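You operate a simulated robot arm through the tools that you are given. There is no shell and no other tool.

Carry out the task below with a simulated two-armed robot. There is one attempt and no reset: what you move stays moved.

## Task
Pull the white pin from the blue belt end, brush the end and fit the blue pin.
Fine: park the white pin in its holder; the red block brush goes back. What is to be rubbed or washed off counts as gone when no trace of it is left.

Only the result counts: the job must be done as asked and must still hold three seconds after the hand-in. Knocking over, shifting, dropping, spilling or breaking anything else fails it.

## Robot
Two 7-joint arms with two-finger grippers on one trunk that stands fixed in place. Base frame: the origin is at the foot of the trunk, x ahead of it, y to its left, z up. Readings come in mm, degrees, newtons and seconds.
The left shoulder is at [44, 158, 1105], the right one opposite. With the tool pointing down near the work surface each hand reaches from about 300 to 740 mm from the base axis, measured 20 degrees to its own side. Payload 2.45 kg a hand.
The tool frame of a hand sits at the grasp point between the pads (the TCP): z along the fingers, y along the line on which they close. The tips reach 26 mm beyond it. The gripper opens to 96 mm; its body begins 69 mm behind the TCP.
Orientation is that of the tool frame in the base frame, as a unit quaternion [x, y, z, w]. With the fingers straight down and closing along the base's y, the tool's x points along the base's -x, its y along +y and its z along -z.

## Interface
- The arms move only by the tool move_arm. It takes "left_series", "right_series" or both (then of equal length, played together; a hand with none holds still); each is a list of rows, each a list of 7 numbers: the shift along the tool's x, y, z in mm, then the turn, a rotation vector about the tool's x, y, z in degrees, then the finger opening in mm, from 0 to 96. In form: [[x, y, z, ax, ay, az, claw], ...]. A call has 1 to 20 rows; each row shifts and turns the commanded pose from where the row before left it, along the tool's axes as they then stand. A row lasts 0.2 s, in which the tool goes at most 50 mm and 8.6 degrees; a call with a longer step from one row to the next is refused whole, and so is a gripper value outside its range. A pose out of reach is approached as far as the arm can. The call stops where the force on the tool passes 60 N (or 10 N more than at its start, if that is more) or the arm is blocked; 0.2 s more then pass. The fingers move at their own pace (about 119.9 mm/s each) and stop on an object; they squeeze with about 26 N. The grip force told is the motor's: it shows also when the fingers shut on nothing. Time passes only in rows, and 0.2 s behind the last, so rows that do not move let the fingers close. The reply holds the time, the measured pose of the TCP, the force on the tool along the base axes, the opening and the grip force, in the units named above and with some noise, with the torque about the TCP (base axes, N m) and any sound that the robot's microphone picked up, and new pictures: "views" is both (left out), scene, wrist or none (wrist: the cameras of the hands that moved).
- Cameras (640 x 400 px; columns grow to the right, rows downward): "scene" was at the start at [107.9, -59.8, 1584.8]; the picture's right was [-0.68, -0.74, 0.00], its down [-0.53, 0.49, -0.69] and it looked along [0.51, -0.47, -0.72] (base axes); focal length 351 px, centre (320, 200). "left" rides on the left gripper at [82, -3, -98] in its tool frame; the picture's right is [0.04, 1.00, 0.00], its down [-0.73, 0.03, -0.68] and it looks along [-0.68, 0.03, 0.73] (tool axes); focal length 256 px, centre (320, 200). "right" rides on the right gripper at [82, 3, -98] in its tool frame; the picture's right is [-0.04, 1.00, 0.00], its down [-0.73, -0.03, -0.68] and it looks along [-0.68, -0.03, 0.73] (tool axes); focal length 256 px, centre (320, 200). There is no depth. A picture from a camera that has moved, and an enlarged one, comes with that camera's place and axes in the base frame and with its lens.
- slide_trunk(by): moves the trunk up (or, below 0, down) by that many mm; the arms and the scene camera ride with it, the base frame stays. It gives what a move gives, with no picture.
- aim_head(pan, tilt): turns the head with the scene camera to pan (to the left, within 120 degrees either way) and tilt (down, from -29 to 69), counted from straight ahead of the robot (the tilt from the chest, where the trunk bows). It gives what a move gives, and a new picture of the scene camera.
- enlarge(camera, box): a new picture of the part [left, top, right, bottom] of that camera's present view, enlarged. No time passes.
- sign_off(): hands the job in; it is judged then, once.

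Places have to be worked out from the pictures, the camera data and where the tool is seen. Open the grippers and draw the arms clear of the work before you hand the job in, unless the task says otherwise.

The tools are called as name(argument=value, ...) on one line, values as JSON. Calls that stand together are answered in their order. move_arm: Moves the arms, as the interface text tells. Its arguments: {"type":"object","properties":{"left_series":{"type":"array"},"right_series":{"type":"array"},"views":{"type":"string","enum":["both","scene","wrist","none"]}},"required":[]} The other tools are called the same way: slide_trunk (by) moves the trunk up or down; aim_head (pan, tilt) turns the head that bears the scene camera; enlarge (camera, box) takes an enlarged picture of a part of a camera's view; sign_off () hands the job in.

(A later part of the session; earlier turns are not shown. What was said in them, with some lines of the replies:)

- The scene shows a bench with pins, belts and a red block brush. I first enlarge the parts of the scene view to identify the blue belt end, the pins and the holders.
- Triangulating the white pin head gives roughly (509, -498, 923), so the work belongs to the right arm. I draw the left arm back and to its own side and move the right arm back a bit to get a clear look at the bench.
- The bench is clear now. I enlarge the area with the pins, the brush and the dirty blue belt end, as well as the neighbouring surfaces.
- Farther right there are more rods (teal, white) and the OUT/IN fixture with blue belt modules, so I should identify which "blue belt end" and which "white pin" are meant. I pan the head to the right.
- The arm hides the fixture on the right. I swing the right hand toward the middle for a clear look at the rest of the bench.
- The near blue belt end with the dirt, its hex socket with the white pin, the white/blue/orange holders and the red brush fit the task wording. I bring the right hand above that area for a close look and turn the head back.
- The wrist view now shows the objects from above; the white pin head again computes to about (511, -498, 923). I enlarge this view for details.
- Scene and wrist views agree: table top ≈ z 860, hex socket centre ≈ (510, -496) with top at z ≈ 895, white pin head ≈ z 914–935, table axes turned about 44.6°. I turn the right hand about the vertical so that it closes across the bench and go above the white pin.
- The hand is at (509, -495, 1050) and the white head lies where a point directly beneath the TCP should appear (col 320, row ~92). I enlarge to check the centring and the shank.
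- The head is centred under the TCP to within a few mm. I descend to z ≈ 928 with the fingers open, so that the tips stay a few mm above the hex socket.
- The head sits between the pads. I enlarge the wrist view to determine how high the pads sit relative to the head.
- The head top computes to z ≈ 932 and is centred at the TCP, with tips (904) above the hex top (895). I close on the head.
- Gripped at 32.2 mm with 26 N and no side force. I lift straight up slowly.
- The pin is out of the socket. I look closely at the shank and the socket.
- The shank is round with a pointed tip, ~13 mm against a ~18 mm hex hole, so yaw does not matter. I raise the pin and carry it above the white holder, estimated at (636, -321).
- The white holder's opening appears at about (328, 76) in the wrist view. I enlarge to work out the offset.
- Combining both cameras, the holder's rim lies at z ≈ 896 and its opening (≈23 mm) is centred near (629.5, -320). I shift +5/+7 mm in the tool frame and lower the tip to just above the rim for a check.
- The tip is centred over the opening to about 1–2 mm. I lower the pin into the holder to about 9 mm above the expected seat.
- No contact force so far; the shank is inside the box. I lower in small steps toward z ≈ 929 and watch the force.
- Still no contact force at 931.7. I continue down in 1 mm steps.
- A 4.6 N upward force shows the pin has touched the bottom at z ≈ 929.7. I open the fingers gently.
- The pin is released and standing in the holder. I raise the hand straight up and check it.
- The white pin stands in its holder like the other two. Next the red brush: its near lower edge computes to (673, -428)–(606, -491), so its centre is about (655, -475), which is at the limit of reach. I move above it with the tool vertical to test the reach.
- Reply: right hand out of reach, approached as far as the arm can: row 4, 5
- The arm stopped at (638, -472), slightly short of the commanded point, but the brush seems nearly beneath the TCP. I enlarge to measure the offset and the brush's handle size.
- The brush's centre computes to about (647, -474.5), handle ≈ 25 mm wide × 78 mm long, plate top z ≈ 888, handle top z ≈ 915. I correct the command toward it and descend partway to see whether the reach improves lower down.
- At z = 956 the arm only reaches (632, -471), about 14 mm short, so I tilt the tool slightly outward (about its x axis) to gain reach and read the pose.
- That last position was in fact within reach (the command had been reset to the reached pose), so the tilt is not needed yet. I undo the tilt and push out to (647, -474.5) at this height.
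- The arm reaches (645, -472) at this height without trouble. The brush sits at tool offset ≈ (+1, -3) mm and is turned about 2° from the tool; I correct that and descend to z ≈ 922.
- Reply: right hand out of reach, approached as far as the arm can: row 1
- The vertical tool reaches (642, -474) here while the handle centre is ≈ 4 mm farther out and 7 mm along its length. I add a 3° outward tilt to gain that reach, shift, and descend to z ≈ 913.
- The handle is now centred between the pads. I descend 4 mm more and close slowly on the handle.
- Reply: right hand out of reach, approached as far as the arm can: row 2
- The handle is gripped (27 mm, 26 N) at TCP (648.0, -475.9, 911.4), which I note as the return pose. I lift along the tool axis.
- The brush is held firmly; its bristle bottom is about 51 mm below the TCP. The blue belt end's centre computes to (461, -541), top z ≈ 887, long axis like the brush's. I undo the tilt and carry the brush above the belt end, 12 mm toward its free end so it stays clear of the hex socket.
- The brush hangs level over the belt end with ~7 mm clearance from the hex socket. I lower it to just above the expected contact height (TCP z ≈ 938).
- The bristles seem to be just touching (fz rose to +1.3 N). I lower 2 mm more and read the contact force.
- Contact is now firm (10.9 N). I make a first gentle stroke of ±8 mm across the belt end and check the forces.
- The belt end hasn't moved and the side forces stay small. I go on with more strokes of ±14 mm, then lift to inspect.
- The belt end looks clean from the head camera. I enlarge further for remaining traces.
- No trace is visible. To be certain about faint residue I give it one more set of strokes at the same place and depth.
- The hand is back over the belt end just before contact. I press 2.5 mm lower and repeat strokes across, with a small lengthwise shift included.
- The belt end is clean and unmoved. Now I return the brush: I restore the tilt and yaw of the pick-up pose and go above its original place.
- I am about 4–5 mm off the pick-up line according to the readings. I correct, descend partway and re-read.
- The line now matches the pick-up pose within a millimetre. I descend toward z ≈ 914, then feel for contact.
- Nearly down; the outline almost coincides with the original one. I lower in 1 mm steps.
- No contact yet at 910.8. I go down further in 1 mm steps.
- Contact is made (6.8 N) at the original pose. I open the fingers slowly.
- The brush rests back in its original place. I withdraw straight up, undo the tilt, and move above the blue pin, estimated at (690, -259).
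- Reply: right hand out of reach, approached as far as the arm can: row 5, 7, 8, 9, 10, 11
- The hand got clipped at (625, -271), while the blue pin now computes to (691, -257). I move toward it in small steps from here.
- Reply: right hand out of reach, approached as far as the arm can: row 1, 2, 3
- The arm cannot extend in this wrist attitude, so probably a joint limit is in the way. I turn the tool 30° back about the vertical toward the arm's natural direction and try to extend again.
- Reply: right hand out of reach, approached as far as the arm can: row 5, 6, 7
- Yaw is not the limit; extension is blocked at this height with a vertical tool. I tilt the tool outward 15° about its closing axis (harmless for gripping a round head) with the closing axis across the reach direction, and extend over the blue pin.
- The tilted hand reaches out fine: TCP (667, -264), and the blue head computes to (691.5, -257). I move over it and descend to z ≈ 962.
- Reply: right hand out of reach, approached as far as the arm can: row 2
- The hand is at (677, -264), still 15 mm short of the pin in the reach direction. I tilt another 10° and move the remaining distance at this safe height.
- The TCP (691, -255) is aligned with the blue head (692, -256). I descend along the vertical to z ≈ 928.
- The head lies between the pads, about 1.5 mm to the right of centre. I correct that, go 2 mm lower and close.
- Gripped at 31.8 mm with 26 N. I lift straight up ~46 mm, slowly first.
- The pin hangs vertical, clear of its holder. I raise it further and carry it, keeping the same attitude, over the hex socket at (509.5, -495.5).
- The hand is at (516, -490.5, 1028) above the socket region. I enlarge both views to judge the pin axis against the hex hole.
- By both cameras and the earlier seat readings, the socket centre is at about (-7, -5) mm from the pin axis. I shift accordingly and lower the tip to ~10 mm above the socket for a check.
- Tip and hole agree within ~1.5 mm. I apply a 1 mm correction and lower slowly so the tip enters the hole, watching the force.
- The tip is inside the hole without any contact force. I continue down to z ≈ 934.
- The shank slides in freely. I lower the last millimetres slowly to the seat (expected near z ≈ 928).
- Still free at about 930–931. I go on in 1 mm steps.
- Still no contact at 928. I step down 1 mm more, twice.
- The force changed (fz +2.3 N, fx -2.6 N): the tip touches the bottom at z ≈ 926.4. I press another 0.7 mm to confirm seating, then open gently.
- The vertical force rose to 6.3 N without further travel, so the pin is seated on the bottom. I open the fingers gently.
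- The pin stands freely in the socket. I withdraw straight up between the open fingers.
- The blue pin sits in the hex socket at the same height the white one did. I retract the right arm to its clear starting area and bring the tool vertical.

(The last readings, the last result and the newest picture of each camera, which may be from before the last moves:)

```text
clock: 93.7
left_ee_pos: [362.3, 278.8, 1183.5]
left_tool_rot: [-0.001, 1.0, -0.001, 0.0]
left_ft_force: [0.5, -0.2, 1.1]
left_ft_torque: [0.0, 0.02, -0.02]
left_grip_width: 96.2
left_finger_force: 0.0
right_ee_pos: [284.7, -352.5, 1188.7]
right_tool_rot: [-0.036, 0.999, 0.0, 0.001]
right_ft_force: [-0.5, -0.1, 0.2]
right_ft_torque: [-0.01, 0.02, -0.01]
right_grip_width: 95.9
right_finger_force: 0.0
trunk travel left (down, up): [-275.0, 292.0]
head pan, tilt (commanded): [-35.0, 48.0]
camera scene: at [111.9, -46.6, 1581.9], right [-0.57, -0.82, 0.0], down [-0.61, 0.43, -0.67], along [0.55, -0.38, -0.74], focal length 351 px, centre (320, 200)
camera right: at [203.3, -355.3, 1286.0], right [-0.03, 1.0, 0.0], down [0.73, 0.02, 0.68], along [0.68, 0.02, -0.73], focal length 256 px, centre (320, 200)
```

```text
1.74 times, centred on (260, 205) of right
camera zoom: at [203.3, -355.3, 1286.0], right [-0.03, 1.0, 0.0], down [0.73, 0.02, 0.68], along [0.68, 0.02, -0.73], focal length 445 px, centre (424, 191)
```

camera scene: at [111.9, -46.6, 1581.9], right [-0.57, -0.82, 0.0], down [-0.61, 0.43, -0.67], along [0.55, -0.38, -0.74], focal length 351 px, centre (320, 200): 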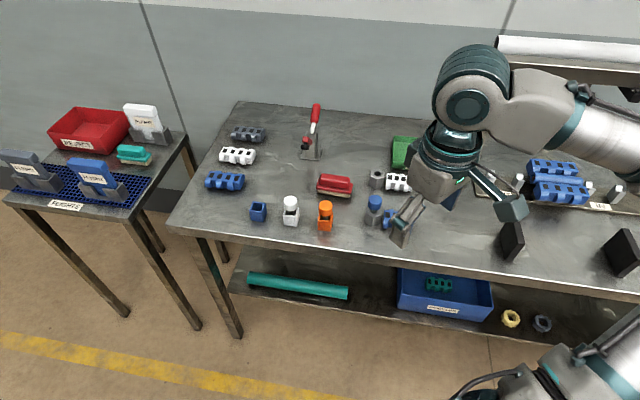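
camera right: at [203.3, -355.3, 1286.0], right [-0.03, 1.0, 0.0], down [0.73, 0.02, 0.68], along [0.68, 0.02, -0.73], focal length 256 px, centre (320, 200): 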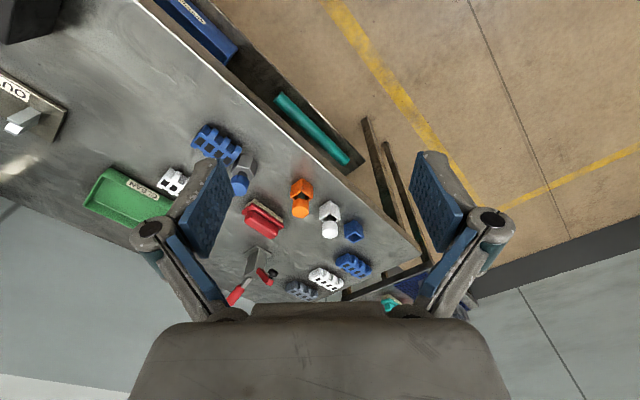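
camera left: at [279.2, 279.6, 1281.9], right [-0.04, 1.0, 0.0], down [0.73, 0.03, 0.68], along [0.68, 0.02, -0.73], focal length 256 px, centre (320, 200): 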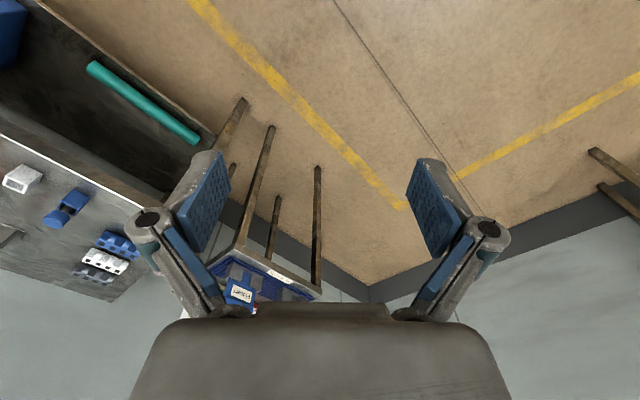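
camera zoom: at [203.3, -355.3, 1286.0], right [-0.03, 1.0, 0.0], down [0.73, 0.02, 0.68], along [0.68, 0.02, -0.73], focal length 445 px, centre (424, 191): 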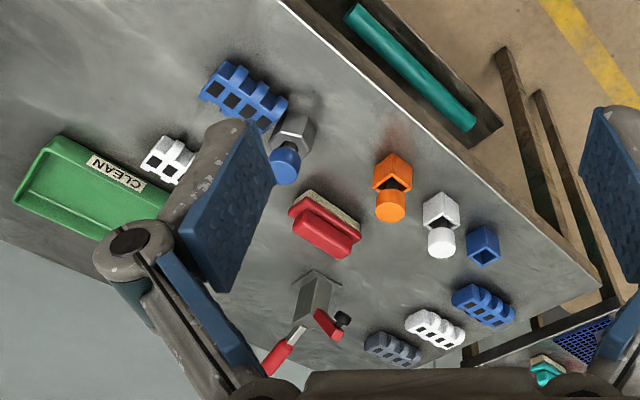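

Everything looks in place: white pin in the white holder, blue pin in the socket, brush back, arms clear. One last close look at the belt end from the other side for residue before handing in.

enlarge(camera="right", box=[180, 110, 270, 210])

enlarge(camera="scene", box=[310, 165, 370, 205])

```text
4.00 times, centred on (225, 160) of right
camera zoom: at [203.3, -355.3, 1286.0], right [-0.03, 1.0, 0.0], down [0.73, 0.02, 0.68], along [0.68, 0.02, -0.73], focal length 1024 px, centre (700, 360)
```

zoom: 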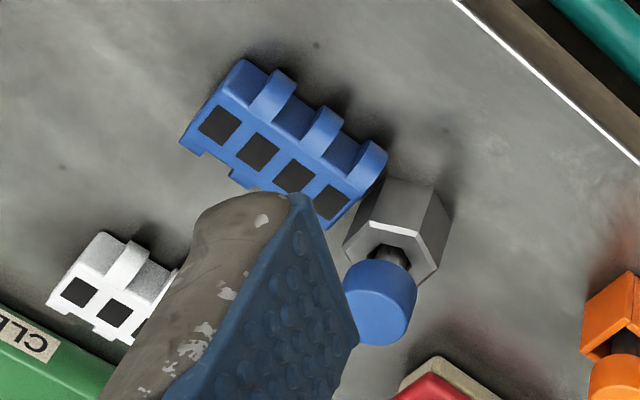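

```text
10.00 times, centred on (340, 185) of scene
camera zoom: at [111.9, -46.6, 1581.9], right [-0.57, -0.82, 0.0], down [-0.61, 0.43, -0.67], along [0.55, -0.38, -0.74], focal length 3507 px, centre (120, 350)
```

zoom: 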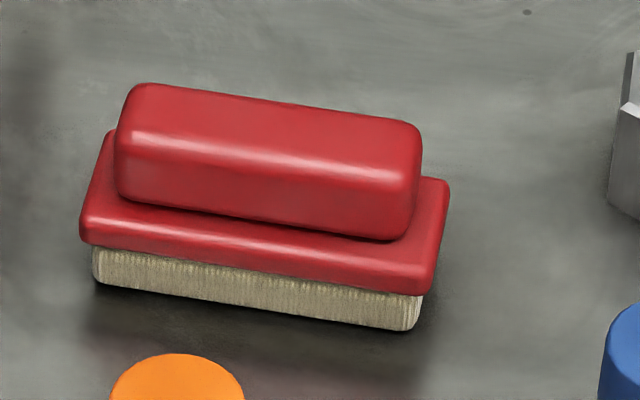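

The belt end is free of residue from both sides, the brush lies flat in its old place, and both pins stand where they belong with the arms clear and grippers open. I hand the job in.

sign_off()

```text
The job is handed in.
```

The job is done and handed in; I haven't seen the verdict.

- **White pin:** pulled from the hex socket at the blue belt end and standing in its white holder.
- **Belt end:** brushed with the red block brush in two sets of strokes. Close-up pictures from both cameras showed no residue, and the belt end had not moved.
- **Red brush:** set back where it was picked up, to within a millimetre or two by the camera view.
- **Blue pin:** seated in the socket at the same height the white pin had been.

Nothing else on the bench was knocked or shifted as far as the pictures show. Both grippers are open and the arms are clear of the work.
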